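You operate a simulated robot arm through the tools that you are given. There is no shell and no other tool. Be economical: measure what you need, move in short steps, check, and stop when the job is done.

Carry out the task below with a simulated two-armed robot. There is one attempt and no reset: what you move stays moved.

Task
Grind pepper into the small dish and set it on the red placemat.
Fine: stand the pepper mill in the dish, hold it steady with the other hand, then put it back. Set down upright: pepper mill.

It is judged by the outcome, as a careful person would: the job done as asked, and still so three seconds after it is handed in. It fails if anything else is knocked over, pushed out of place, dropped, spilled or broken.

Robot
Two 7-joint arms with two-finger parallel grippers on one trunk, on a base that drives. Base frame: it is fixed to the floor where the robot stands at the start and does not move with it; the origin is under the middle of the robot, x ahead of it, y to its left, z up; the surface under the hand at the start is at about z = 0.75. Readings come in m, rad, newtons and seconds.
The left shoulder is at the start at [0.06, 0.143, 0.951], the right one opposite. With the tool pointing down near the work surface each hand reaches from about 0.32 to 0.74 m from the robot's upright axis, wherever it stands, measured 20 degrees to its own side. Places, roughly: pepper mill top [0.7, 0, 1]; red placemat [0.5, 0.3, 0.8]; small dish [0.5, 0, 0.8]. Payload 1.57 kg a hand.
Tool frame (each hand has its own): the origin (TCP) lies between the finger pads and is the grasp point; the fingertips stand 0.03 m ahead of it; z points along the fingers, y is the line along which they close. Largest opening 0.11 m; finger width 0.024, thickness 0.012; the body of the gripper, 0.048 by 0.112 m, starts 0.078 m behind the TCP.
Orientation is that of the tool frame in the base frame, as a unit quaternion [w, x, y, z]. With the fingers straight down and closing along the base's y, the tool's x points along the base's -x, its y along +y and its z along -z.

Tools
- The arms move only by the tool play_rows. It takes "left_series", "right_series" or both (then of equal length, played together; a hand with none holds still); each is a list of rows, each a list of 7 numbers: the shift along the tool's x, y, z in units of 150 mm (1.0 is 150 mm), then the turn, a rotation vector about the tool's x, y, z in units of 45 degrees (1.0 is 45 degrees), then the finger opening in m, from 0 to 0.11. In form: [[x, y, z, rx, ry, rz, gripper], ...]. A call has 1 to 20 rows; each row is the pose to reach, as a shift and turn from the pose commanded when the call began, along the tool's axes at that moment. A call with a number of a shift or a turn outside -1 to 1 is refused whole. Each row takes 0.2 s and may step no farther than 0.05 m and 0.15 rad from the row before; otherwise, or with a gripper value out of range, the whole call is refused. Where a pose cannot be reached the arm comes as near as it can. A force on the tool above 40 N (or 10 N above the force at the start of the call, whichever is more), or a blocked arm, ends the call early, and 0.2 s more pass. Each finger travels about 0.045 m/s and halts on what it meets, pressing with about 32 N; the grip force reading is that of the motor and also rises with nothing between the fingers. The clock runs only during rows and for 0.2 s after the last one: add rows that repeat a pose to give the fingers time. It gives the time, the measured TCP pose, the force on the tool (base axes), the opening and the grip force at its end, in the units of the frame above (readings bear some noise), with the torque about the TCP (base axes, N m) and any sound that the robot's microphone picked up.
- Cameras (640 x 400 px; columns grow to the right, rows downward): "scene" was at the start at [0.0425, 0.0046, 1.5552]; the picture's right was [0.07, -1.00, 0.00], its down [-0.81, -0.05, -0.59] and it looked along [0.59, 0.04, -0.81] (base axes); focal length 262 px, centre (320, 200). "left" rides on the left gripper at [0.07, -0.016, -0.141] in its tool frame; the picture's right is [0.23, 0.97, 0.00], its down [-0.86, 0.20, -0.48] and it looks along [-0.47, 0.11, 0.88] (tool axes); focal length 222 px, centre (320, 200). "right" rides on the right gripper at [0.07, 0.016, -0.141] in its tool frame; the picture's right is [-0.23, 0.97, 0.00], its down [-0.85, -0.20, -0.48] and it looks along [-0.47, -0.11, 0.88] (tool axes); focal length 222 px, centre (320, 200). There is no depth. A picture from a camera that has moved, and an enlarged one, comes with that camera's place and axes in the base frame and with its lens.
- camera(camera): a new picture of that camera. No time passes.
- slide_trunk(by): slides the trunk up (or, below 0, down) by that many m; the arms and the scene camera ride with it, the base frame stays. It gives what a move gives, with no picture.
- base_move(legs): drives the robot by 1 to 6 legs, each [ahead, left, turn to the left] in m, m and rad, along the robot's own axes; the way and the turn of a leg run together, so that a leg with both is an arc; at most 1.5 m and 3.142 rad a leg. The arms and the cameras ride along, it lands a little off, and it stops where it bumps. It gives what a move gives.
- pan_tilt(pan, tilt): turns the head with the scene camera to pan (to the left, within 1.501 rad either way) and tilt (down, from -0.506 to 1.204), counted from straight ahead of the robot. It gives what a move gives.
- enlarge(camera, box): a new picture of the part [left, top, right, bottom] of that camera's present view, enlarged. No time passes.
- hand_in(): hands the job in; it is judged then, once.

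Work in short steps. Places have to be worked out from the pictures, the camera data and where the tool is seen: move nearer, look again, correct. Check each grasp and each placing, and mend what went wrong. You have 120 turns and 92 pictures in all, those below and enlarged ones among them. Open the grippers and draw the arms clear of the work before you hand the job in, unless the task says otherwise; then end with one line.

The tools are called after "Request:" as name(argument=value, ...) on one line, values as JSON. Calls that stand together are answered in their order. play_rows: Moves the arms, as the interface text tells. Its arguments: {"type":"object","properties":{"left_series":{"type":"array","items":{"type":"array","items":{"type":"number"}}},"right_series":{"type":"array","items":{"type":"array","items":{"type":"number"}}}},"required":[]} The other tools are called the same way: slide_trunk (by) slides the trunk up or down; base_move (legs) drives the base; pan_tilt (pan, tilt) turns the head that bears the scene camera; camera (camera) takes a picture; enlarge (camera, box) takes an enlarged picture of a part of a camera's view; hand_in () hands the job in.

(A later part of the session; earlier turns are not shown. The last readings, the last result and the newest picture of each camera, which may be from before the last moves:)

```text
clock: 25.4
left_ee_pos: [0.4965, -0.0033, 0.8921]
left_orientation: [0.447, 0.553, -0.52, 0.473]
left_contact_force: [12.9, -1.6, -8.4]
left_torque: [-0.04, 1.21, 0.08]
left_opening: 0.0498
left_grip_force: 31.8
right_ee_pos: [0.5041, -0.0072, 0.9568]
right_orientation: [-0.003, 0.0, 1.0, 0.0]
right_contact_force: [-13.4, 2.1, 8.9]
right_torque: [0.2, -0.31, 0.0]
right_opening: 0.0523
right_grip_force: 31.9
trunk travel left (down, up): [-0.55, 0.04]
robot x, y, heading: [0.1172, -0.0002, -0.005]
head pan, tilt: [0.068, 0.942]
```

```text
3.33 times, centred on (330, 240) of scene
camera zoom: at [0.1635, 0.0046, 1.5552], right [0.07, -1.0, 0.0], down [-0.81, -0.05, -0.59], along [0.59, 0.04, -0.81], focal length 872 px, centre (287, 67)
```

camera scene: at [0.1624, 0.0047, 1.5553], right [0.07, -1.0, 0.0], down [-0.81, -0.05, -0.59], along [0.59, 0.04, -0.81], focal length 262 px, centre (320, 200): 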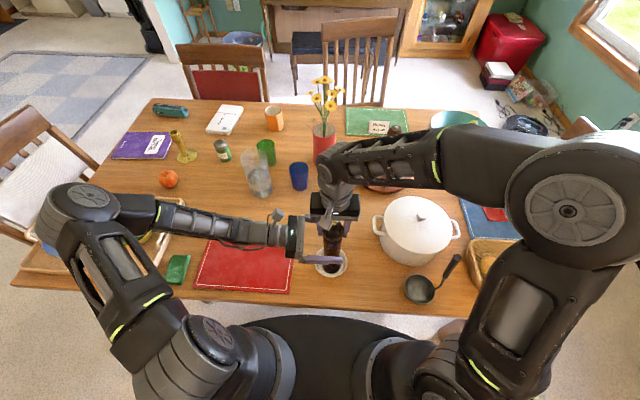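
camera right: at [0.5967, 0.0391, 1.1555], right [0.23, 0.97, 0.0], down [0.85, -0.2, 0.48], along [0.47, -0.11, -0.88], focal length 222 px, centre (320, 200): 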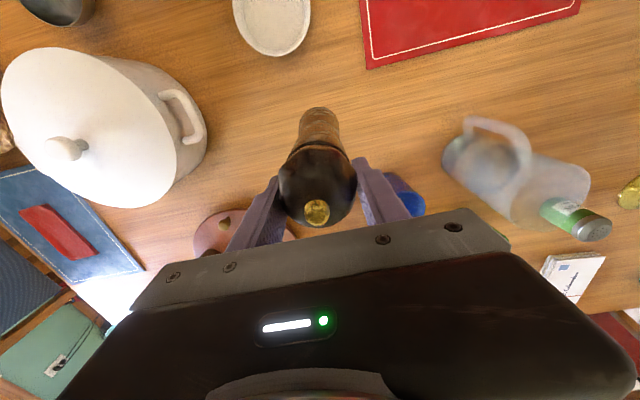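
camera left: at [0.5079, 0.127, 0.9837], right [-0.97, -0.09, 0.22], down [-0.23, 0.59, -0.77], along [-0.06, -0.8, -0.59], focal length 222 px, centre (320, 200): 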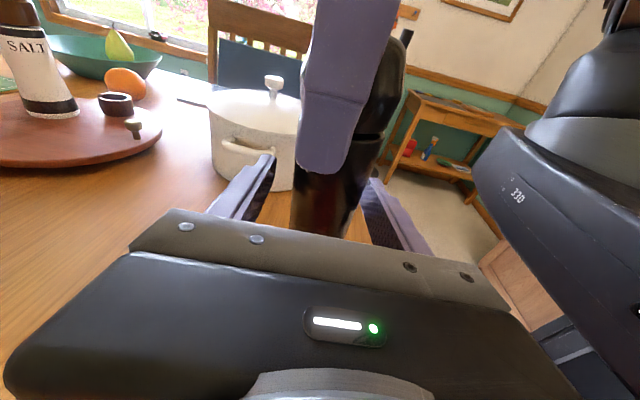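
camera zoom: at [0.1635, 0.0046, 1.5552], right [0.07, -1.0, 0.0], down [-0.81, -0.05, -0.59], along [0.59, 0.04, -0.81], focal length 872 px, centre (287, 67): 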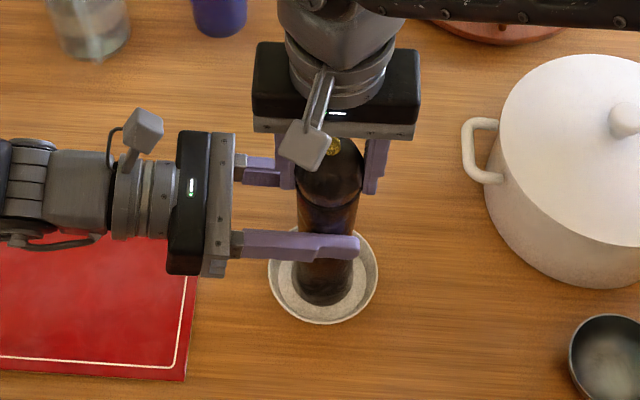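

That overshot (force flipped sign), so I go back about half.

Request:
play_rows(left_series=[[0, -0.015, 0, 0, 0, 0, 0.03], [0, -0.015, 0, 0, 0, 0, 0.03]])

Request:
camera(camera="left")

Request:
camera(camera="right")

```text
clock: 26.0
left_ee_pos: [0.4965, -0.0035, 0.8918]
left_orientation: [0.447, 0.553, -0.521, 0.473]
left_contact_force: [16.1, -0.9, -11.0]
left_torque: [0.21, 0.7, 0.03]
left_opening: 0.0499
left_grip_force: 32.0
right_ee_pos: [0.5047, -0.0063, 0.9569]
right_orientation: [-0.001, 0.0, 1.0, 0.0]
right_contact_force: [-16.0, 1.4, 12.2]
right_torque: [-0.15, 0.48, 0.0]
right_opening: 0.0524
right_grip_force: 31.9
trunk travel left (down, up): [-0.55, 0.04]
robot x, y, heading: [0.1202, -0.0026, -0.0]
head pan, tilt: [0.068, 0.942]
```

```text
55 pictures are left
camera left: at [0.5067, 0.1268, 0.9834], right [-0.97, -0.09, 0.23], down [-0.23, 0.59, -0.77], along [-0.06, -0.8, -0.59], focal length 222 px, centre (320, 200)
```

left: 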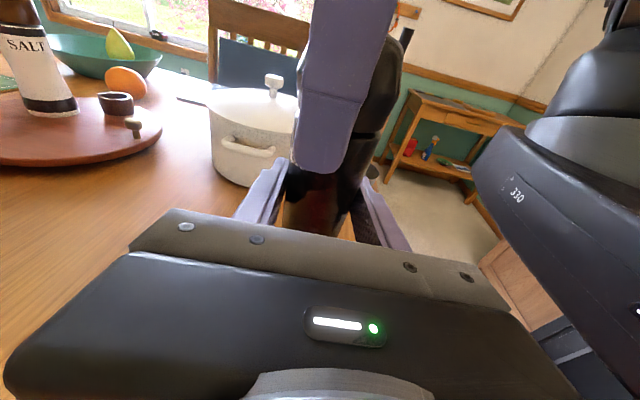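

```text
54 pictures are left
camera right: at [0.435, 0.0105, 1.0989], right [0.23, 0.97, 0.0], down [0.86, -0.2, 0.48], along [0.46, -0.11, -0.88], focal length 222 px, centre (320, 200)
```

right: 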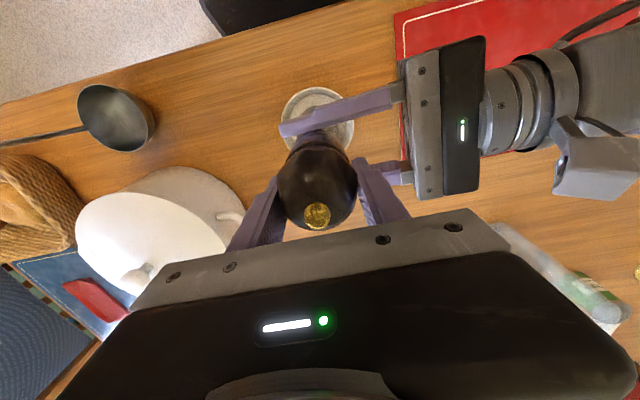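

Residual internal forces: ~16 N along x and ~11 N vertical. I relax both slightly (left +2 mm in x and 0.5 mm down, right 0.5 mm up).

Request:
play_rows(left_series=[[-0.003, -0.013, 0, 0, 0, 0, 0.03], [-0.003, -0.013, 0, 0, 0, 0, 0.03]], right_series=[[0, 0, -0.004, 0, 0, 0, 0.02], [0, 0, -0.004, 0, 0, 0, 0.02]])

```text
clock: 26.6
left_ee_pos: [0.4976, -0.0034, 0.8928]
left_orientation: [0.449, 0.55, -0.521, 0.473]
left_contact_force: [12.1, -0.4, -2.9]
left_torque: [0.3, 0.76, 0.03]
left_opening: 0.05
left_grip_force: 31.8
right_ee_pos: [0.5052, -0.008, 0.9579]
right_orientation: [-0.001, 0.0, 1.0, 0.0]
right_contact_force: [-11.7, 0.5, 3.3]
right_torque: [-0.27, 0.0, -0.02]
right_opening: 0.0522
right_grip_force: 31.7
trunk travel left (down, up): [-0.55, 0.04]
robot x, y, heading: [0.1196, -0.0003, -0.001]
head pan, tilt: [0.068, 0.942]
```

Forces are modest now. With the left hand holding the body, I twist the head with the right hand, a first small turn to feel for it.

Request:
play_rows(right_series=[[0, 0, 0, 0, 0, 0.12, 0.02], [0, 0, 0, 0, 0, 0.24, 0.02], [0, 0, 0, 0, 0, 0.36, 0.02], [0, 0, 0, 0, 0, 0.36, 0.02]])

Request:
camera(camera="right")

```text
clock: 27.6
left_ee_pos: [0.4983, -0.0046, 0.8929]
left_orientation: [0.447, 0.552, -0.52, 0.474]
left_contact_force: [3.0, 14.9, 1.7]
left_torque: [-0.39, 0.51, 0.0]
left_opening: 0.0501
left_grip_force: 32.2
right_ee_pos: [0.5051, -0.0087, 0.9572]
right_orientation: [0.0, 0.143, 0.99, -0.001]
right_contact_force: [-3.8, -16.0, -4.3]
right_torque: [-0.65, -0.37, 0.13]
right_opening: 0.0522
right_grip_force: 31.5
trunk travel left (down, up): [-0.55, 0.04]
robot x, y, heading: [0.1196, -0.0029, -0.003]
head pan, tilt: [0.068, 0.942]
```

```text
53 pictures are left
camera right: at [0.4431, 0.0283, 1.0991], right [0.49, 0.87, 0.0], down [0.76, -0.43, 0.48], along [0.42, -0.24, -0.88], focal length 222 px, centre (320, 200)
```

right: 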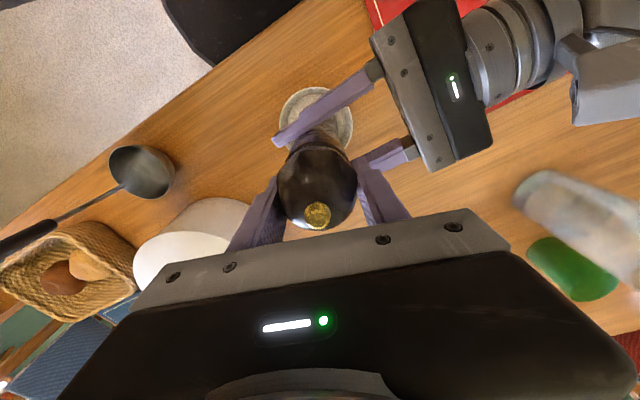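

The head turns freely against the held body (only 0.13 N·m). I grind with a few back-and-forth strokes, compensating the slight off-axis offset, and end at the starting angle.

Request:
play_rows(right_series=[[0, 0, 0, 0, 0, -0.18, 0.02], [0, 0, 0, 0, 0, -0.36, 0.02], [0, 0.006, 0, 0, 0, -0.54, 0.02], [0, 0.013, 0, 0, 0, -0.72, 0.02], [0, 0.006, 0, 0, 0, -0.54, 0.02], [0, 0, 0, 0, 0, -0.36, 0.02], [0, -0.006, 0, 0, 0, -0.18, 0.02], [0, -0.013, 0, 0, 0, 0, 0.02], [0, -0.006, 0, 0, 0, -0.18, 0.02], [0, 0, 0, 0, 0, -0.36, 0.02], [0, 0.006, 0, 0, 0, -0.54, 0.02], [0, 0.013, 0, 0, 0, -0.72, 0.02], [0, 0.006, 0, 0, 0, -0.54, 0.02], [0, 0, 0, 0, 0, -0.36, 0.02], [0, 0, 0, 0, 0, -0.36, 0.02]])

Request:
enlarge(camera="scene", box=[270, 180, 390, 300])

```text
clock: 30.8
left_ee_pos: [0.4966, -0.0037, 0.8924]
left_orientation: [0.448, 0.552, -0.52, 0.474]
left_contact_force: [-2.5, -1.7, 5.2]
left_torque: [0.23, 0.02, -0.01]
left_opening: 0.0499
left_grip_force: 31.8
right_ee_pos: [0.5046, -0.006, 0.9585]
right_orientation: [0.0, 0.0, 1.0, 0.001]
right_contact_force: [2.2, 1.8, -8.5]
right_torque: [-0.13, -0.2, 0.01]
right_opening: 0.0521
right_grip_force: 32.3
trunk travel left (down, up): [-0.55, 0.04]
robot x, y, heading: [0.1206, -0.0026, 0.0]
head pan, tilt: [0.068, 0.942]
```

```text
3.33 times, centred on (330, 240) of scene
camera zoom: at [0.1635, 0.0046, 1.5552], right [0.07, -1.0, 0.0], down [-0.81, -0.05, -0.59], along [0.59, 0.04, -0.81], focal length 872 px, centre (287, 67)
```

zoom: 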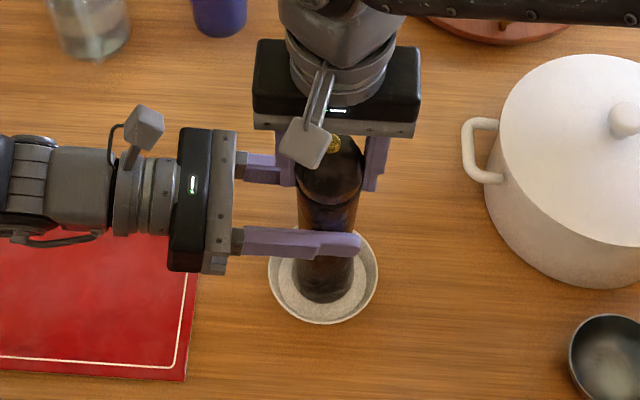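

Low forces afterward, and the body is held. I do one full larger stroke (±40°) so it's properly ground.

Request:
play_rows(right_series=[[0, -0.007, 0, 0, 0, 0.18, 0.02], [0.002, -0.013, 0, 0, 0, 0.36, 0.02], [0.004, -0.019, 0, 0, 0, 0.54, 0.02], [0.007, -0.025, 0, 0, 0, 0.72, 0.02], [0.011, -0.03, 0, 0, 0, 0.9, 0.02], [0.007, -0.025, 0, 0, 0, 0.72, 0.02], [0.004, -0.019, 0, 0, 0, 0.54, 0.02], [0.002, -0.013, 0, 0, 0, 0.36, 0.02], [0, -0.007, 0, 0, 0, 0.18, 0.02], [0, 0, 0, 0, 0, 0, 0.02], [0, 0.007, 0, 0, 0, -0.18, 0.02], [0.002, 0.013, 0, 0, 0, -0.36, 0.02], [0.004, 0.019, 0, 0, 0, -0.54, 0.02], [0.007, 0.025, 0, 0, 0, -0.72, 0.02], [0.011, 0.03, 0, 0, 0, -0.9, 0.02], [0.007, 0.025, 0, 0, 0, -0.72, 0.02], [0.004, 0.019, 0, 0, 0, -0.54, 0.02], [0.002, 0.013, 0, 0, 0, -0.36, 0.02], [0, 0.007, 0, 0, 0, -0.18, 0.02], [0, 0, 0, 0, 0, 0, 0.02]])

Request:
camera(camera="scene")

```text
clock: 35.0
left_ee_pos: [0.4974, -0.0036, 0.8927]
left_orientation: [0.448, 0.552, -0.521, 0.474]
left_contact_force: [-5.5, -6.9, -4.5]
left_torque: [0.58, -0.19, -0.05]
left_opening: 0.0498
left_grip_force: 32.2
right_ee_pos: [0.5051, -0.0072, 0.9575]
right_orientation: [0.0, 0.002, 1.0, 0.002]
right_contact_force: [5.3, 6.3, 4.8]
right_torque: [-0.13, -0.12, -0.04]
right_opening: 0.0522
right_grip_force: 31.3
trunk travel left (down, up): [-0.55, 0.04]
robot x, y, heading: [0.1224, 0.0014, -0.004]
head pan, tilt: [0.068, 0.942]
```

```text
51 pictures are left
camera scene: at [0.1634, 0.0046, 1.5552], right [0.07, -1.0, 0.0], down [-0.81, -0.05, -0.59], along [0.59, 0.04, -0.81], focal length 262 px, centre (320, 200)
```

scene: 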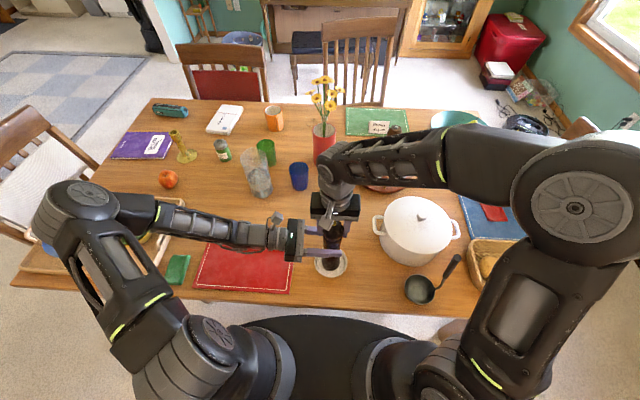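

Grinding done. I open the left hand and back it straight out, while the right keeps holding the head.

Request:
play_rows(left_series=[[0, 0, 0, 0, 0, 0, 0.07], [0, 0, 0, 0, 0, 0, 0.09], [0, 0, 0, 0, 0, 0, 0.11], [0, 0, 0, 0, 0, 0, 0.11], [0, 0, 0, 0, 0, 0, 0.11], [0, 0, 0, 0, 0, 0, 0.11], [0, 0, 0, 0, 0, 0, 0.11], [-0.03, -0.009, -0.18, 0, 0, 0, 0.11], [-0.054, -0.018, -0.36, 0, 0, 0, 0.11], [-0.08, -0.027, -0.54, 0, 0, 0, 0.11], [-0.107, -0.036, -0.72, 0, 0, 0, 0.11], [-0.134, -0.045, -0.9, 0, 0, 0, 0.11], [-0.134, -0.045, -0.9, 0, 0, 0, 0.11]])

Request:
enlarge(camera="scene", box=[250, 170, 410, 290])

Request:
camera(camera="left")

```text
clock: 37.8
left_ee_pos: [0.4975, 0.1341, 0.8929]
left_orientation: [0.449, 0.551, -0.521, 0.474]
left_contact_force: [0.3, 0.3, 0.1]
left_torque: [0.0, 0.01, 0.0]
left_opening: 0.1099
left_grip_force: 0.0
right_ee_pos: [0.5038, -0.0062, 0.9574]
right_orientation: [0.0, 0.0, 1.0, 0.0]
right_contact_force: [0.1, 0.0, -2.8]
right_torque: [0.0, -0.03, 0.01]
right_opening: 0.0523
right_grip_force: 32.0
trunk travel left (down, up): [-0.55, 0.04]
robot x, y, heading: [0.1196, -0.0046, 0.0]
head pan, tilt: [0.068, 0.942]
```

```text
3.33 times, centred on (330, 230) of scene
camera zoom: at [0.1635, 0.0045, 1.5552], right [0.07, -1.0, 0.0], down [-0.81, -0.05, -0.59], along [0.59, 0.04, -0.81], focal length 872 px, centre (287, 100)
```

zoom: 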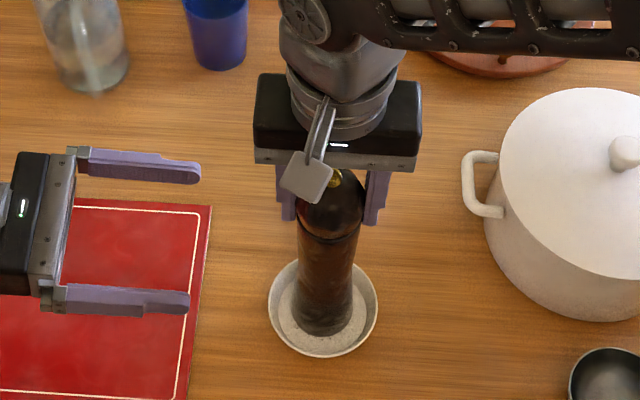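

```text
49 pictures are left
camera left: at [0.5075, 0.2646, 0.9835], right [-0.97, -0.09, 0.23], down [-0.23, 0.59, -0.77], along [-0.07, -0.8, -0.59], focal length 222 px, centre (320, 200)
```

left: 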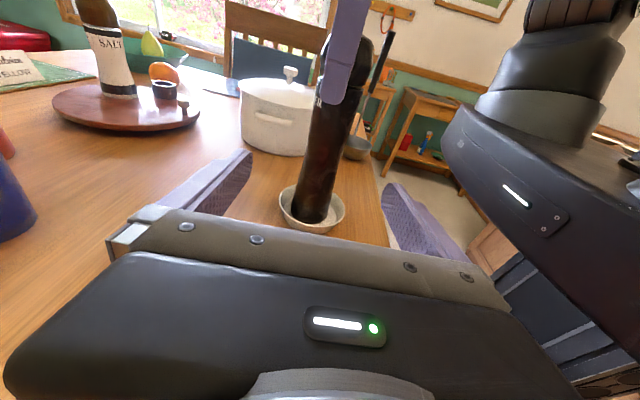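

The mill hangs from the right hand with a slight (~3°) tilt, which will level when pressed gently onto the table. I lift it 6 cm out of the dish.

Request:
play_rows(right_series=[[0, 0, -0.05, 0, 0, 0, 0.02], [0, 0, -0.13, 0, 0, 0, 0.02], [0, 0, -0.22, 0, 0, 0, 0.02], [0, 0, -0.31, 0, 0, 0, 0.02], [0, 0, -0.4, 0, 0, 0, 0.02], [0, 0, -0.4, 0, 0, 0, 0.02]])

Request:
enlarge(camera="scene", box=[250, 170, 410, 290])

Request:
camera(camera="left")

```text
clock: 39.2
left_ee_pos: [0.498, 0.1329, 0.8924]
left_orientation: [0.449, 0.55, -0.521, 0.474]
left_contact_force: [-0.4, 0.5, -0.1]
left_torque: [-0.01, 0.06, 0.0]
left_opening: 0.1102
left_grip_force: 0.1
right_ee_pos: [0.5057, -0.0058, 1.0176]
right_orientation: [0.0, 0.0, 1.0, 0.0]
right_contact_force: [-0.2, 1.3, -3.1]
right_torque: [0.01, 0.0, 0.01]
right_opening: 0.0522
right_grip_force: 32.2
trunk travel left (down, up): [-0.55, 0.04]
robot x, y, heading: [0.1179, -0.0007, -0.006]
head pan, tilt: [0.068, 0.942]
```

```text
3.33 times, centred on (330, 230) of scene
camera zoom: at [0.1636, 0.0047, 1.5552], right [0.07, -1.0, 0.0], down [-0.81, -0.05, -0.59], along [0.59, 0.04, -0.81], focal length 872 px, centre (287, 100)
```

zoom: 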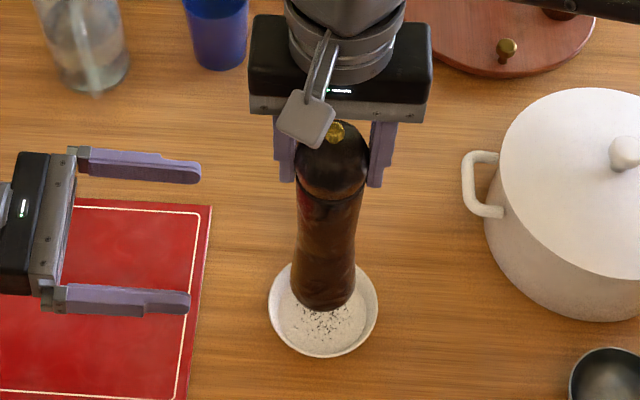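

```text
47 pictures are left
camera left: at [0.5077, 0.2644, 0.9834], right [-0.97, -0.09, 0.23], down [-0.23, 0.59, -0.77], along [-0.06, -0.8, -0.59], focal length 222 px, centre (320, 200)
```

left: 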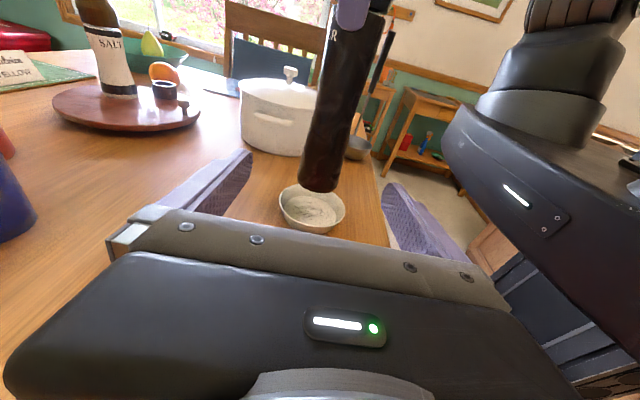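

Pepper is visible in the dish. Now I carry the mill back over its original spot.

Request:
play_rows(right_series=[[-0.2, 0.035, 0, 0, 0, 0, 0.02], [-0.4, 0.07, 0, 0, 0, 0, 0.02], [-0.6, 0.11, 0, 0, 0, 0, 0.02], [-0.8, 0.145, 0, 0, 0, 0, 0.02], [-1.0, 0.18, 0, 0, 0, 0, 0.02], [-1.0, 0.18, 0, 0, 0, 0, 0.02]])

Request:
enlarge(camera="scene", box=[250, 120, 410, 240])

```text
clock: 40.6
left_ee_pos: [0.4971, 0.1333, 0.8924]
left_orientation: [0.449, 0.551, -0.521, 0.474]
left_contact_force: [0.4, 1.0, 0.0]
left_torque: [0.0, -0.02, 0.03]
left_opening: 0.1101
left_grip_force: 0.0
right_ee_pos: [0.6571, 0.0205, 1.0186]
right_orientation: [0.001, -0.001, 1.0, -0.001]
right_contact_force: [-0.4, 0.0, -3.5]
right_torque: [0.0, -0.04, 0.02]
right_opening: 0.0521
right_grip_force: 32.4
trunk travel left (down, up): [-0.55, 0.04]
robot x, y, heading: [0.121, -0.0012, -0.006]
head pan, tilt: [0.068, 0.942]
```

```text
3.33 times, centred on (330, 180) of scene
camera zoom: at [0.1631, 0.0045, 1.5553], right [0.07, -1.0, 0.0], down [-0.81, -0.05, -0.59], along [0.59, 0.04, -0.81], focal length 872 px, centre (287, 267)
```

zoom: 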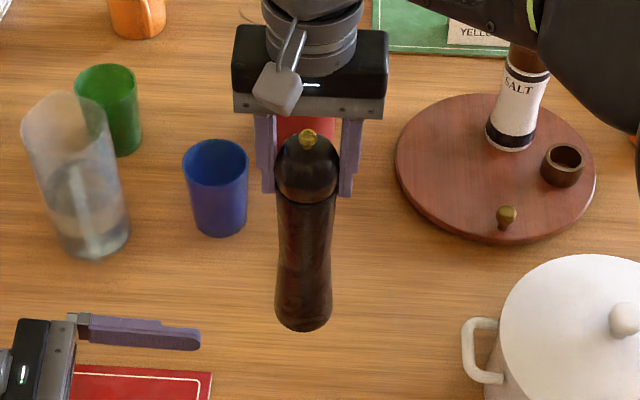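

Nearly over the spot. I nudge forward 7 mm and lower to just above the table.

Request:
play_rows(right_series=[[-0.05, 0, 0.08, 0, 0, 0, 0.02], [-0.05, 0, 0.2, 0, 0, 0, 0.02], [-0.05, 0, 0.3, 0, 0, 0, 0.02], [-0.05, 0, 0.38, 0, 0, 0, 0.02], [-0.05, 0, 0.41, 0, 0, 0, 0.02], [-0.05, 0, 0.41, 0, 0, 0, 0.02]])

Request:
enlarge(camera="scene", box=[250, 120, 410, 240])

```text
clock: 42.0
left_ee_pos: [0.497, 0.1332, 0.8925]
left_orientation: [0.448, 0.551, -0.521, 0.473]
left_contact_force: [0.4, -0.3, 0.2]
left_torque: [0.01, 0.0, -0.02]
left_opening: 0.11
left_grip_force: 0.1
right_ee_pos: [0.6617, 0.0211, 0.9544]
right_orientation: [0.0, 0.0, 1.0, 0.0]
right_contact_force: [-0.4, 0.0, -4.2]
right_torque: [-0.02, -0.02, 0.03]
right_opening: 0.052
right_grip_force: 31.6
trunk travel left (down, up): [-0.55, 0.04]
robot x, y, heading: [0.1209, 0.0007, -0.002]
head pan, tilt: [0.068, 0.942]
```

```text
3.33 times, centred on (330, 180) of scene
camera zoom: at [0.1636, 0.0047, 1.5552], right [0.07, -1.0, 0.0], down [-0.81, -0.05, -0.59], along [0.59, 0.04, -0.81], focal length 872 px, centre (287, 267)
```

zoom: 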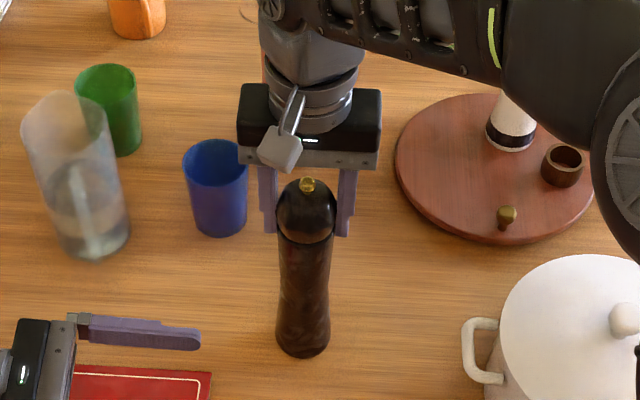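

Bottom sits about 5 px below its original image place, so I go 4 mm forward and lower in small steps to contact.

Request:
play_rows(right_series=[[-0.027, 0, 0, 0, 0, 0, 0.02], [-0.027, 0, 0.01, 0, 0, 0, 0.02], [-0.027, 0, 0.02, 0, 0, 0, 0.02], [-0.027, 0, 0.02, 0, 0, 0, 0.02]])

```text
clock: 43.0
left_ee_pos: [0.4979, 0.1327, 0.8928]
left_orientation: [0.448, 0.551, -0.521, 0.474]
left_contact_force: [-0.5, 0.4, 0.0]
left_torque: [0.01, 0.0, 0.01]
left_opening: 0.11
left_grip_force: 0.1
right_ee_pos: [0.6664, 0.0201, 0.9548]
right_orientation: [0.0, 0.0, 1.0, 0.0]
right_contact_force: [0.2, -0.3, -3.5]
right_torque: [-0.01, -0.05, 0.03]
right_opening: 0.0523
right_grip_force: 31.8
trunk travel left (down, up): [-0.55, 0.04]
robot x, y, heading: [0.1195, -0.0007, -0.001]
head pan, tilt: [0.068, 0.942]
```

Request:
play_rows(right_series=[[0, 0, 0.01, 0, 0, 0, 0.02], [0, 0, 0.02, 0, 0, 0, 0.02], [0, 0, 0.02, 0, 0, 0, 0.02]])

```text
clock: 43.8
left_ee_pos: [0.496, 0.134, 0.8941]
left_orientation: [0.449, 0.55, -0.522, 0.473]
left_contact_force: [1.1, -0.5, 0.4]
left_torque: [0.0, 0.01, 0.02]
left_opening: 0.1096
left_grip_force: 0.1
right_ee_pos: [0.6675, 0.0209, 0.9532]
right_orientation: [0.001, -0.001, 1.0, 0.0]
right_contact_force: [-3.0, -2.2, 13.2]
right_torque: [-0.36, 0.26, -0.01]
right_opening: 0.0524
right_grip_force: 31.9
trunk travel left (down, up): [-0.55, 0.04]
robot x, y, heading: [0.1178, -0.0004, -0.001]
head pan, tilt: [0.068, 0.942]
```

Contact at 13 N, at nearly the original height. I open the right hand slowly, hold, and look.

Request:
play_rows(right_series=[[0, 0, 0, 0, 0, 0, 0.056], [0, 0, 0, 0, 0, 0, 0.062], [0, 0, 0, 0, 0, 0, 0.07], [0, 0, 0, 0, 0, 0, 0.085], [0, 0, 0, 0, 0, 0, 0.1], [0, 0, 0, 0, 0, 0, 0.11], [0, 0, 0, 0, 0, 0, 0.11], [0, 0, 0, 0, 0, 0, 0.11]])

Request:
enlarge(camera="scene", box=[250, 120, 410, 240])

Request:
camera(camera="right")

```text
clock: 45.6
left_ee_pos: [0.497, 0.1332, 0.8921]
left_orientation: [0.449, 0.551, -0.522, 0.473]
left_contact_force: [0.9, 0.0, 1.4]
left_torque: [-0.02, -0.02, 0.02]
left_opening: 0.11
left_grip_force: 0.1
right_ee_pos: [0.6676, 0.0208, 0.9493]
right_orientation: [0.0, 0.0, 1.0, 0.0]
right_contact_force: [1.0, -0.4, -0.3]
right_torque: [0.01, 0.02, -0.05]
right_opening: 0.1098
right_grip_force: 0.0
trunk travel left (down, up): [-0.55, 0.04]
robot x, y, heading: [0.1166, 0.0, 0.003]
head pan, tilt: [0.068, 0.942]
```

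```text
3.33 times, centred on (330, 180) of scene
camera zoom: at [0.1633, 0.0047, 1.5552], right [0.07, -1.0, 0.0], down [-0.81, -0.05, -0.59], along [0.59, 0.04, -0.81], focal length 872 px, centre (287, 267)
```

zoom: 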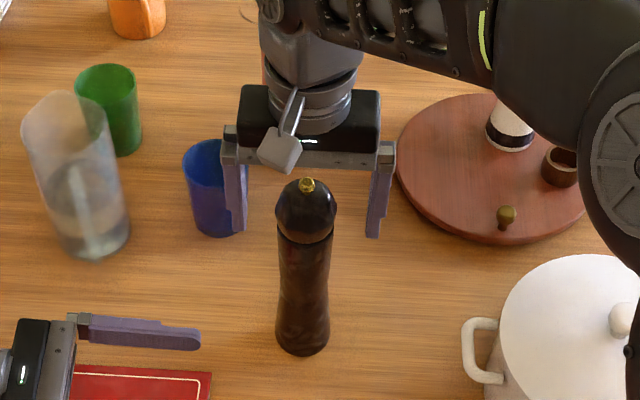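

```text
43 pictures are left
camera right: at [0.5965, 0.0374, 1.0917], right [0.23, 0.97, 0.0], down [0.85, -0.2, 0.48], along [0.47, -0.11, -0.88], focal length 222 px, centre (320, 200)
```

right: 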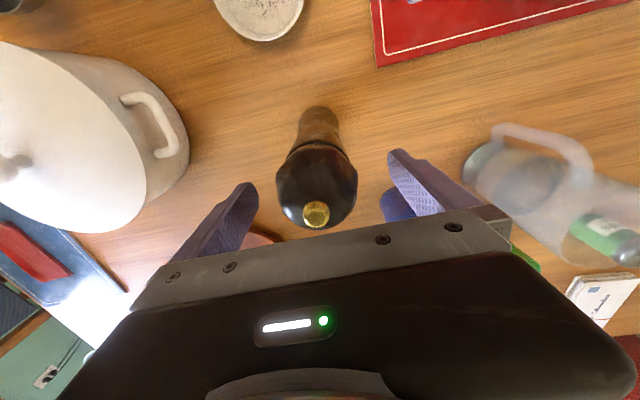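

The mill stands upright at its original spot, within a few mm. I raise the right hand straight up off it, and lift the left hand up and away to the left.

Request:
play_rows(right_series=[[0, 0, -0.15, 0, 0, 0, 0.11], [0, 0, -0.35, 0, 0, 0, 0.11], [0, 0, -0.55, 0, 0, 0, 0.11], [0, 0, -0.75, 0, 0, 0, 0.11], [0, 0, -0.82, 0, 0, 0, 0.11], [0, 0, -0.82, 0, 0, 0, 0.11]], left_series=[[0.14, -0.008, -0.156, 0, 0, 0, 0.11], [0.28, -0.016, -0.31, 0, 0, 0, 0.11], [0.42, -0.024, -0.47, 0, 0, 0, 0.11], [0.56, -0.032, -0.62, 0, 0, 0, 0.11], [0.69, -0.04, -0.78, 0, 0, 0, 0.11], [0.69, -0.04, -0.78, 0, 0, 0, 0.11]])

```text
clock: 47.0
left_ee_pos: [0.4979, 0.2337, 1.0109]
left_orientation: [0.448, 0.551, -0.521, 0.473]
left_contact_force: [-0.6, -0.8, -0.3]
left_torque: [-0.01, 0.02, -0.01]
left_opening: 0.1098
left_grip_force: 0.1
right_ee_pos: [0.6668, 0.0184, 1.0742]
right_orientation: [0.0, 0.0, 1.0, 0.0]
right_contact_force: [0.3, -0.8, -1.3]
right_torque: [-0.02, -0.01, 0.01]
right_opening: 0.1103
right_grip_force: 0.0
trunk travel left (down, up): [-0.55, 0.04]
robot x, y, heading: [0.1206, 0.0011, 0.001]
head pan, tilt: [0.068, 0.942]
```

Both clear. I retract the right hand toward the right side and turn the left hand halfway toward pointing down.

Request:
play_rows(right_series=[[0.15, -0.14, 0, 0, 0, 0, 0.11], [0.3, -0.28, 0, 0, 0, 0, 0.11], [0.45, -0.42, 0, 0, 0, 0, 0.11], [0.6, -0.56, 0, 0, 0, 0, 0.11], [0.75, -0.7, 0, 0, 0, 0, 0.11], [0.9, -0.85, 0, 0, 0, 0, 0.11], [1.0, -0.95, 0, 0, 0, 0, 0.11], [1.0, -0.95, 0, 0, 0, 0, 0.11]], left_series=[[0, 0, 0, -0.077, -0.071, 0.132, 0.11], [0, 0, 0, -0.154, -0.141, 0.264, 0.11], [0, 0, 0, -0.231, -0.212, 0.396, 0.11], [0, 0, 0, -0.308, -0.283, 0.528, 0.11], [0, 0, 0, -0.385, -0.354, 0.66, 0.11], [0, 0, 0, -0.462, -0.424, 0.792, 0.11], [0, 0, 0, -0.539, -0.495, 0.924, 0.11], [0, 0, 0, -0.539, -0.495, 0.924, 0.11]])

Request:
camera(camera="scene")

```text
clock: 48.8
left_ee_pos: [0.4974, 0.2331, 1.0136]
left_orientation: [-0.25, -0.308, 0.84, -0.371]
left_contact_force: [0.0, -0.4, 0.6]
left_torque: [0.01, 0.04, 0.05]
left_opening: 0.11
left_grip_force: 0.1
right_ee_pos: [0.517, -0.1223, 1.075]
right_orientation: [0.0, 0.001, 1.0, 0.0]
right_contact_force: [0.0, 1.3, -0.7]
right_torque: [0.01, 0.03, -0.01]
right_opening: 0.11
right_grip_force: 0.1
trunk travel left (down, up): [-0.55, 0.04]
robot x, y, heading: [0.1258, 0.0032, -0.001]
head pan, tilt: [0.068, 0.942]
```

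```text
42 pictures are left
camera scene: at [0.1635, 0.0051, 1.5552], right [0.07, -1.0, 0.0], down [-0.81, -0.05, -0.59], along [0.59, 0.04, -0.81], focal length 262 px, centre (320, 200)
```

scene: 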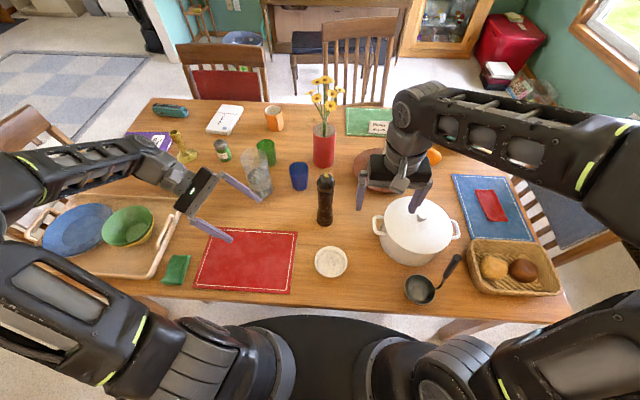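

The first half of the turn went well. I complete it and move the right hand a bit further right, away from the dish.

Request:
play_rows(left_series=[[0, 0, 0, -0.077, -0.071, 0.132, 0.08], [0, 0, 0, -0.154, -0.141, 0.264, 0.06], [0, 0, 0, -0.231, -0.212, 0.396, 0.04], [0, 0, 0, -0.308, -0.283, 0.528, 0.036], [0, 0, 0, -0.385, -0.354, 0.66, 0.036], [0, 0, 0, -0.462, -0.424, 0.792, 0.036], [0, 0, 0, -0.539, -0.495, 0.924, 0.036], [0, 0, 0, -0.539, -0.495, 0.924, 0.036]], right_series=[[0, -0.15, -0.05, 0, 0, 0, 0.11], [0, -0.3, -0.1, 0, 0, 0, 0.11], [0, -0.45, -0.15, 0, 0, 0, 0.11], [0, -0.6, -0.2, 0, 0, 0, 0.11], [0, -0.7, -0.25, 0, 0, 0, 0.11], [0, -0.7, -0.25, 0, 0, 0, 0.11], [0, -0.7, -0.25, 0, 0, 0, 0.11], [0, -0.7, -0.25, 0, 0, 0, 0.11]])

Request:
enlarge(camera="scene", box=[290, 220, 370, 300])

```text
clock: 50.6
left_ee_pos: [0.4974, 0.2339, 1.0125]
left_orientation: [0.0, 0.0, 0.982, -0.19]
left_contact_force: [-0.4, -0.2, 0.5]
left_torque: [0.01, -0.04, 0.0]
left_opening: 0.036
left_grip_force: 0.1
right_ee_pos: [0.5159, -0.2278, 1.1106]
right_orientation: [-0.001, 0.0, 1.0, 0.0]
right_contact_force: [-1.1, 0.0, 0.2]
right_torque: [-0.01, 0.0, 0.02]
right_opening: 0.1103
right_grip_force: 0.1
trunk travel left (down, up): [-0.55, 0.04]
robot x, y, heading: [0.1199, 0.0011, -0.002]
head pan, tilt: [0.068, 0.942]
```

```text
5.00 times, centred on (330, 260) of scene
camera zoom: at [0.1635, 0.0049, 1.5552], right [0.07, -1.0, 0.0], down [-0.81, -0.05, -0.59], along [0.59, 0.04, -0.81], focal length 1308 px, centre (270, -100)
```

zoom: 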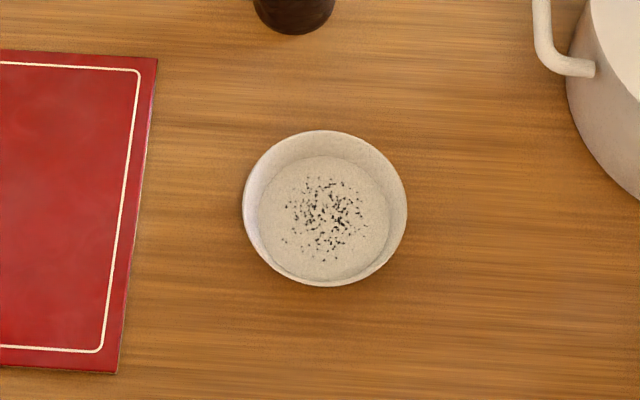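

The dish now sits at about (0.494, -0.006) with pepper inside. I bring the tilted left hand (matched to the flared wall) toward its left rim for a rim grasp, stopping short to look.

Request:
play_rows(left_series=[[0.02, -0.12, 0.19, 0, 0, 0, 0.036], [0.02, -0.24, 0.38, 0, 0, 0, 0.036], [0.02, -0.36, 0.57, 0, 0, 0, 0.036], [0.02, -0.48, 0.76, 0, 0, 0, 0.036], [0.02, -0.58, 0.95, 0, 0, 0, 0.036], [0.02, -0.58, 0.95, 0, 0, 0, 0.036]])

Request:
camera(camera="left")

Request:
enlarge(camera="scene", box=[270, 190, 370, 290])

```text
clock: 52.0
left_ee_pos: [0.4937, 0.0988, 0.9143]
left_orientation: [0.0, 0.0, 0.982, -0.19]
left_contact_force: [1.2, 0.8, -0.4]
left_torque: [-0.04, -0.02, -0.01]
left_opening: 0.0361
left_grip_force: 0.0
right_ee_pos: [0.5158, -0.2276, 1.1111]
right_orientation: [0.0, 0.0, 1.0, 0.0]
right_contact_force: [-0.1, -0.1, -0.4]
right_torque: [0.0, -0.02, -0.01]
right_opening: 0.1102
right_grip_force: 0.1
trunk travel left (down, up): [-0.55, 0.04]
robot x, y, heading: [0.1207, -0.002, -0.003]
head pan, tilt: [0.068, 0.942]
```

```text
40 pictures are left
camera left: at [0.4257, 0.1374, 1.052], right [-0.23, 0.9, -0.36], down [0.85, 0.36, 0.37], along [0.47, -0.23, -0.85], focal length 222 px, centre (320, 200)
```

left: 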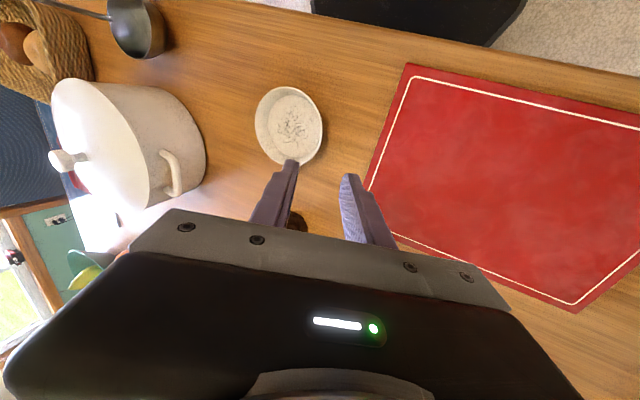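

```text
4.00 times, centred on (320, 240) of scene
camera zoom: at [0.1629, 0.0047, 1.5553], right [0.07, -1.0, 0.0], down [-0.81, -0.05, -0.59], along [0.59, 0.04, -0.81], focal length 1046 px, centre (320, 40)
```

zoom: 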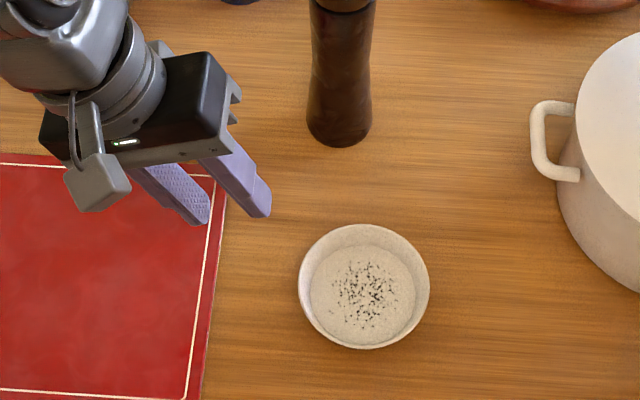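

Both cameras agree: dish centre (0.492, -0.006). I move to about 6 cm before the rim along the tool axis.

Request:
play_rows(left_series=[[0.011, 0.007, 0.16, 0, 0, 0, 0.036], [0.011, 0.007, 0.32, 0, 0, 0, 0.036], [0.011, 0.007, 0.47, 0, 0, 0, 0.036], [0.011, 0.007, 0.47, 0, 0, 0, 0.036]])

Request:
enlarge(camera="left", box=[200, 50, 440, 210])

Request:
enlarge(camera="scene", box=[270, 190, 370, 290])

```text
clock: 53.0
left_ee_pos: [0.493, 0.0734, 0.8459]
left_orientation: [0.001, 0.001, 0.982, -0.19]
left_contact_force: [-0.1, 0.0, -0.3]
left_torque: [0.0, 0.02, 0.01]
left_opening: 0.0361
left_grip_force: 0.1
right_ee_pos: [0.516, -0.2275, 1.1111]
right_orientation: [0.0, 0.0, 1.0, 0.001]
right_contact_force: [0.1, 0.3, -0.1]
right_torque: [0.01, -0.01, 0.01]
right_opening: 0.1101
right_grip_force: 0.1
trunk travel left (down, up): [-0.55, 0.04]
robot x, y, heading: [0.123, -0.0011, -0.0]
head pan, tilt: [0.068, 0.942]
```

```text
2.50 times, centred on (320, 130) of left
camera zoom: at [0.4243, 0.1119, 0.9842], right [-0.23, 0.9, -0.36], down [0.85, 0.36, 0.37], along [0.47, -0.23, -0.85], focal length 555 px, centre (320, 375)
```

zoom: 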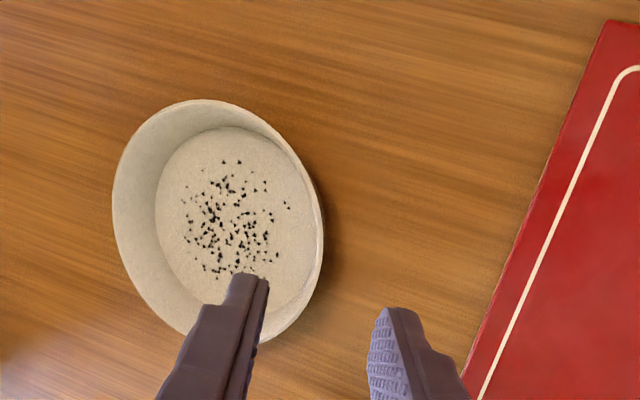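

```text
4.00 times, centred on (320, 240) of scene
camera zoom: at [0.1629, 0.0046, 1.5553], right [0.07, -1.0, 0.0], down [-0.81, -0.05, -0.59], along [0.59, 0.04, -0.81], focal length 1046 px, centre (320, 40)
```

zoom: 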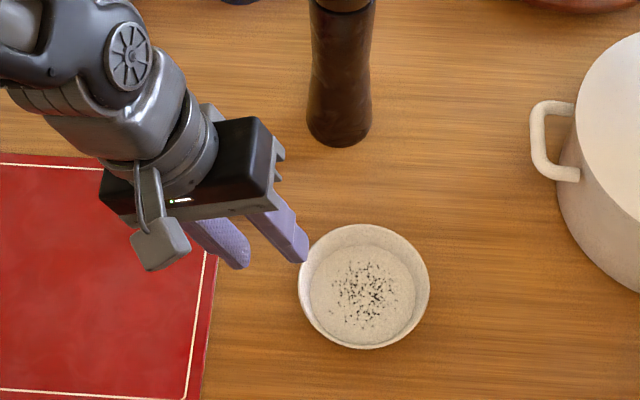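

Aligned; the inner finger will pass just inside the rim. I go about two thirds down and check again.

Request:
play_rows(left_series=[[0.007, -0.005, 0.12, 0, 0, 0, 0.036], [0.007, -0.007, 0.25, 0, 0, 0, 0.036], [0.007, -0.007, 0.25, 0, 0, 0, 0.036]])

Request:
enlarge(camera="left", box=[200, 50, 440, 210])

Request:
enlarge(camera="scene", box=[290, 220, 370, 280])

```text
clock: 53.8
left_ee_pos: [0.4932, 0.0582, 0.812]
left_orientation: [0.001, 0.0, 0.982, -0.19]
left_contact_force: [-0.6, -0.4, -0.2]
left_torque: [0.01, 0.0, -0.02]
left_opening: 0.036
left_grip_force: 0.1
right_ee_pos: [0.5162, -0.2284, 1.1109]
right_orientation: [-0.001, -0.001, 1.0, 0.0]
right_contact_force: [1.3, 0.1, 0.6]
right_torque: [-0.02, 0.02, -0.04]
right_opening: 0.1099
right_grip_force: 0.2
trunk travel left (down, up): [-0.55, 0.04]
robot x, y, heading: [0.1209, -0.002, -0.002]
head pan, tilt: [0.068, 0.942]
```

```text
2.50 times, centred on (320, 130) of left
camera zoom: at [0.4237, 0.0971, 0.949], right [-0.23, 0.9, -0.36], down [0.85, 0.36, 0.37], along [0.47, -0.23, -0.85], focal length 555 px, centre (320, 375)
```

zoom: 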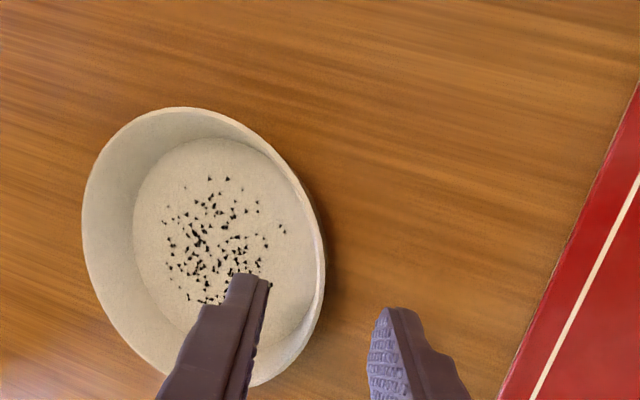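

```text
6.67 times, centred on (330, 250) of scene
camera zoom: at [0.1631, 0.0046, 1.5553], right [0.07, -1.0, 0.0], down [-0.81, -0.05, -0.59], along [0.59, 0.04, -0.81], focal length 1744 px, centre (253, -133)
```

zoom: 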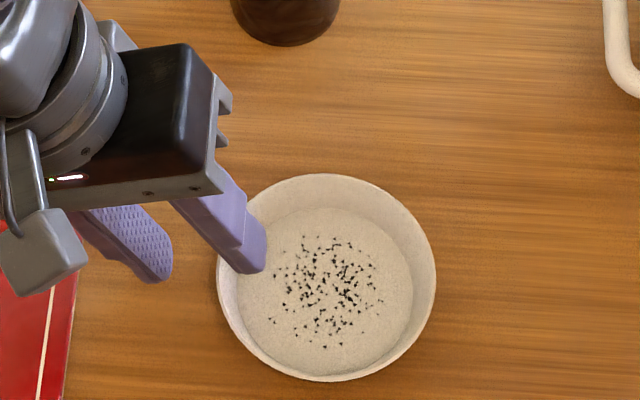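

The fingers straddle the rim. I go the last 2 cm and close gently.

Request:
play_rows(left_series=[[0, 0, 0.07, 0, 0, 0, 0.036], [0, 0, 0.13, 0, 0, 0, 0.036], [0, 0, 0.13, 0, 0, 0, 0.03], [0, 0, 0.13, 0, 0, 0, 0.024], [0, 0, 0.13, 0, 0, 0, 0.018], [0, 0, 0.13, 0, 0, 0, 0.012], [0, 0, 0.13, 0, 0, 0, 0.006], [0, 0, 0.13, 0, 0, 0, 0.0], [0, 0, 0.13, 0, 0, 0, 0.0], [0, 0, 0.13, 0, 0, 0, 0.0]])

Request:
enlarge(camera="left", box=[200, 50, 440, 210])

Request:
enlarge(camera="scene", box=[290, 220, 370, 280])

```text
clock: 56.0
left_ee_pos: [0.4919, 0.0516, 0.7937]
left_orientation: [0.0, 0.0, 0.982, -0.19]
left_contact_force: [-0.4, -0.4, 0.2]
left_torque: [0.07, 0.0, 0.01]
left_opening: 0.0068
left_grip_force: 26.8
right_ee_pos: [0.5172, -0.227, 1.1107]
right_orientation: [0.0, -0.001, 1.0, 0.0]
right_contact_force: [-0.1, 0.1, -0.2]
right_torque: [0.02, 0.03, -0.02]
right_opening: 0.1098
right_grip_force: 0.1
trunk travel left (down, up): [-0.55, 0.04]
robot x, y, heading: [0.1219, 0.0016, -0.005]
head pan, tilt: [0.068, 0.942]
```

```text
2.50 times, centred on (320, 130) of left
camera zoom: at [0.4242, 0.0895, 0.932], right [-0.23, 0.9, -0.36], down [0.85, 0.36, 0.37], along [0.47, -0.23, -0.85], focal length 555 px, centre (320, 375)
```

zoom: 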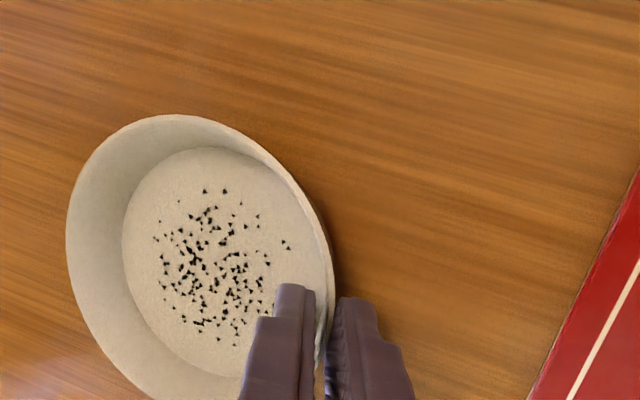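

```text
6.67 times, centred on (330, 250) of scene
camera zoom: at [0.1633, 0.0045, 1.5552], right [0.07, -1.0, 0.0], down [-0.81, -0.05, -0.59], along [0.59, 0.04, -0.81], focal length 1744 px, centre (253, -133)
```

zoom: 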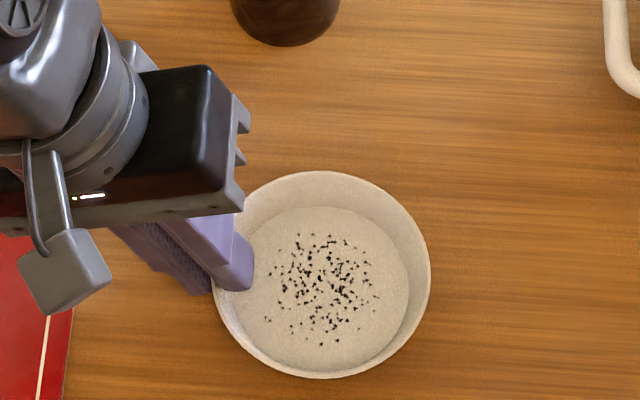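

The rim wall is gripped (6.8 mm) and the dish is level. I lift it slowly 2 cm straight up and check.

Request:
play_rows(left_series=[[0, -0.012, -0.031, 0, 0, 0, 0.0], [0, -0.025, -0.062, 0, 0, 0, 0.0], [0, -0.037, -0.093, 0, 0, 0, 0.0], [0, -0.05, -0.124, 0, 0, 0, 0.0], [0, -0.05, -0.124, 0, 0, 0, 0.0]])

Request:
enlarge(camera="left", box=[200, 50, 440, 210])

Request:
enlarge(camera="scene", box=[290, 220, 370, 280])

```text
clock: 57.2
left_ee_pos: [0.4913, 0.0521, 0.8154]
left_orientation: [0.0, 0.0, 0.982, -0.19]
left_contact_force: [-0.1, 0.5, -0.4]
left_torque: [0.04, -0.04, 0.02]
left_opening: 0.0071
left_grip_force: 26.1
right_ee_pos: [0.5161, -0.2282, 1.1113]
right_orientation: [0.0, 0.0, 1.0, 0.0]
right_contact_force: [-0.5, -0.1, -0.3]
right_torque: [0.02, -0.07, 0.05]
right_opening: 0.1101
right_grip_force: 0.1
trunk travel left (down, up): [-0.55, 0.04]
robot x, y, heading: [0.1199, -0.0017, 0.0]
head pan, tilt: [0.068, 0.942]
```

```text
2.50 times, centred on (320, 130) of left
camera zoom: at [0.4233, 0.0902, 0.9521], right [-0.23, 0.9, -0.36], down [0.85, 0.36, 0.37], along [0.47, -0.23, -0.85], focal length 555 px, centre (320, 375)
```

zoom: 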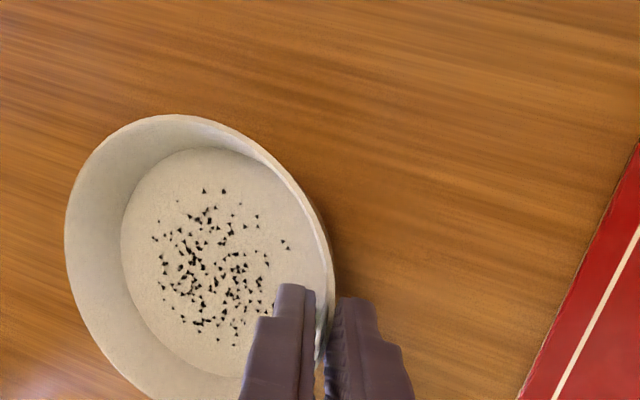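

```text
6.67 times, centred on (330, 250) of scene
camera zoom: at [0.1633, 0.0045, 1.5552], right [0.07, -1.0, 0.0], down [-0.81, -0.05, -0.59], along [0.59, 0.04, -0.81], focal length 1744 px, centre (253, -133)
```

zoom: 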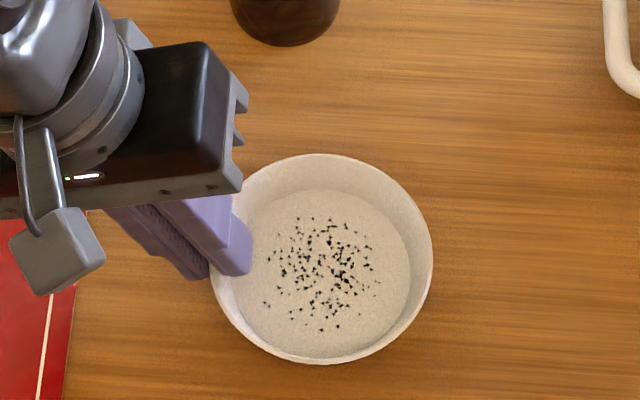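

The dish is lifted level and firm. I carry it leftward toward the placemat, first half.

Request:
play_rows(left_series=[[0, -0.02, -0.06, 0, 0, 0, 0.0], [0, 0.1, -0.12, 0, 0, 0, 0.0], [0, 0.24, -0.18, 0, 0, 0, 0.0], [0, 0.38, -0.24, 0, 0, 0, 0.0], [0, 0.52, -0.29, 0, 0, 0, 0.0], [0, 0.66, -0.34, 0, 0, 0, 0.0], [0, 0.8, -0.395, 0, 0, 0, 0.0], [0, 0.8, -0.395, 0, 0, 0, 0.0]])

Request:
camera(camera="scene")

```text
clock: 59.0
left_ee_pos: [0.4918, 0.1866, 0.824]
left_orientation: [-0.001, 0.0, 0.982, -0.19]
left_contact_force: [-0.2, -0.5, -1.5]
left_torque: [0.06, 0.04, 0.02]
left_opening: 0.007
left_grip_force: 26.0
right_ee_pos: [0.5156, -0.2275, 1.1106]
right_orientation: [0.001, 0.0, 1.0, 0.0]
right_contact_force: [0.2, 0.6, 1.0]
right_torque: [0.0, -0.01, 0.04]
right_opening: 0.11
right_grip_force: 0.0
trunk travel left (down, up): [-0.55, 0.04]
robot x, y, heading: [0.1209, 0.0006, -0.002]
head pan, tilt: [0.068, 0.942]
```

```text
30 pictures are left
camera scene: at [0.1634, 0.0044, 1.5552], right [0.07, -1.0, 0.0], down [-0.81, -0.05, -0.59], along [0.59, 0.04, -0.81], focal length 262 px, centre (320, 200)
```

scene: 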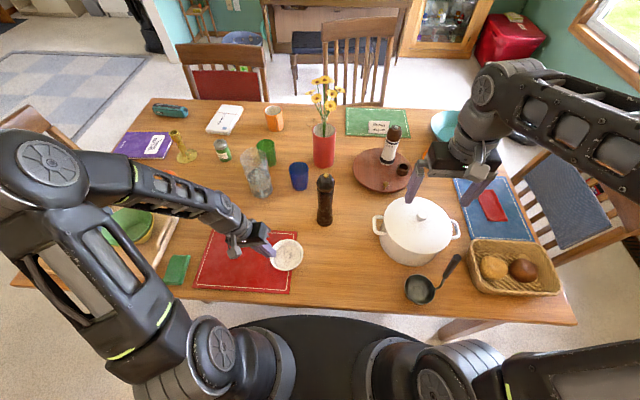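

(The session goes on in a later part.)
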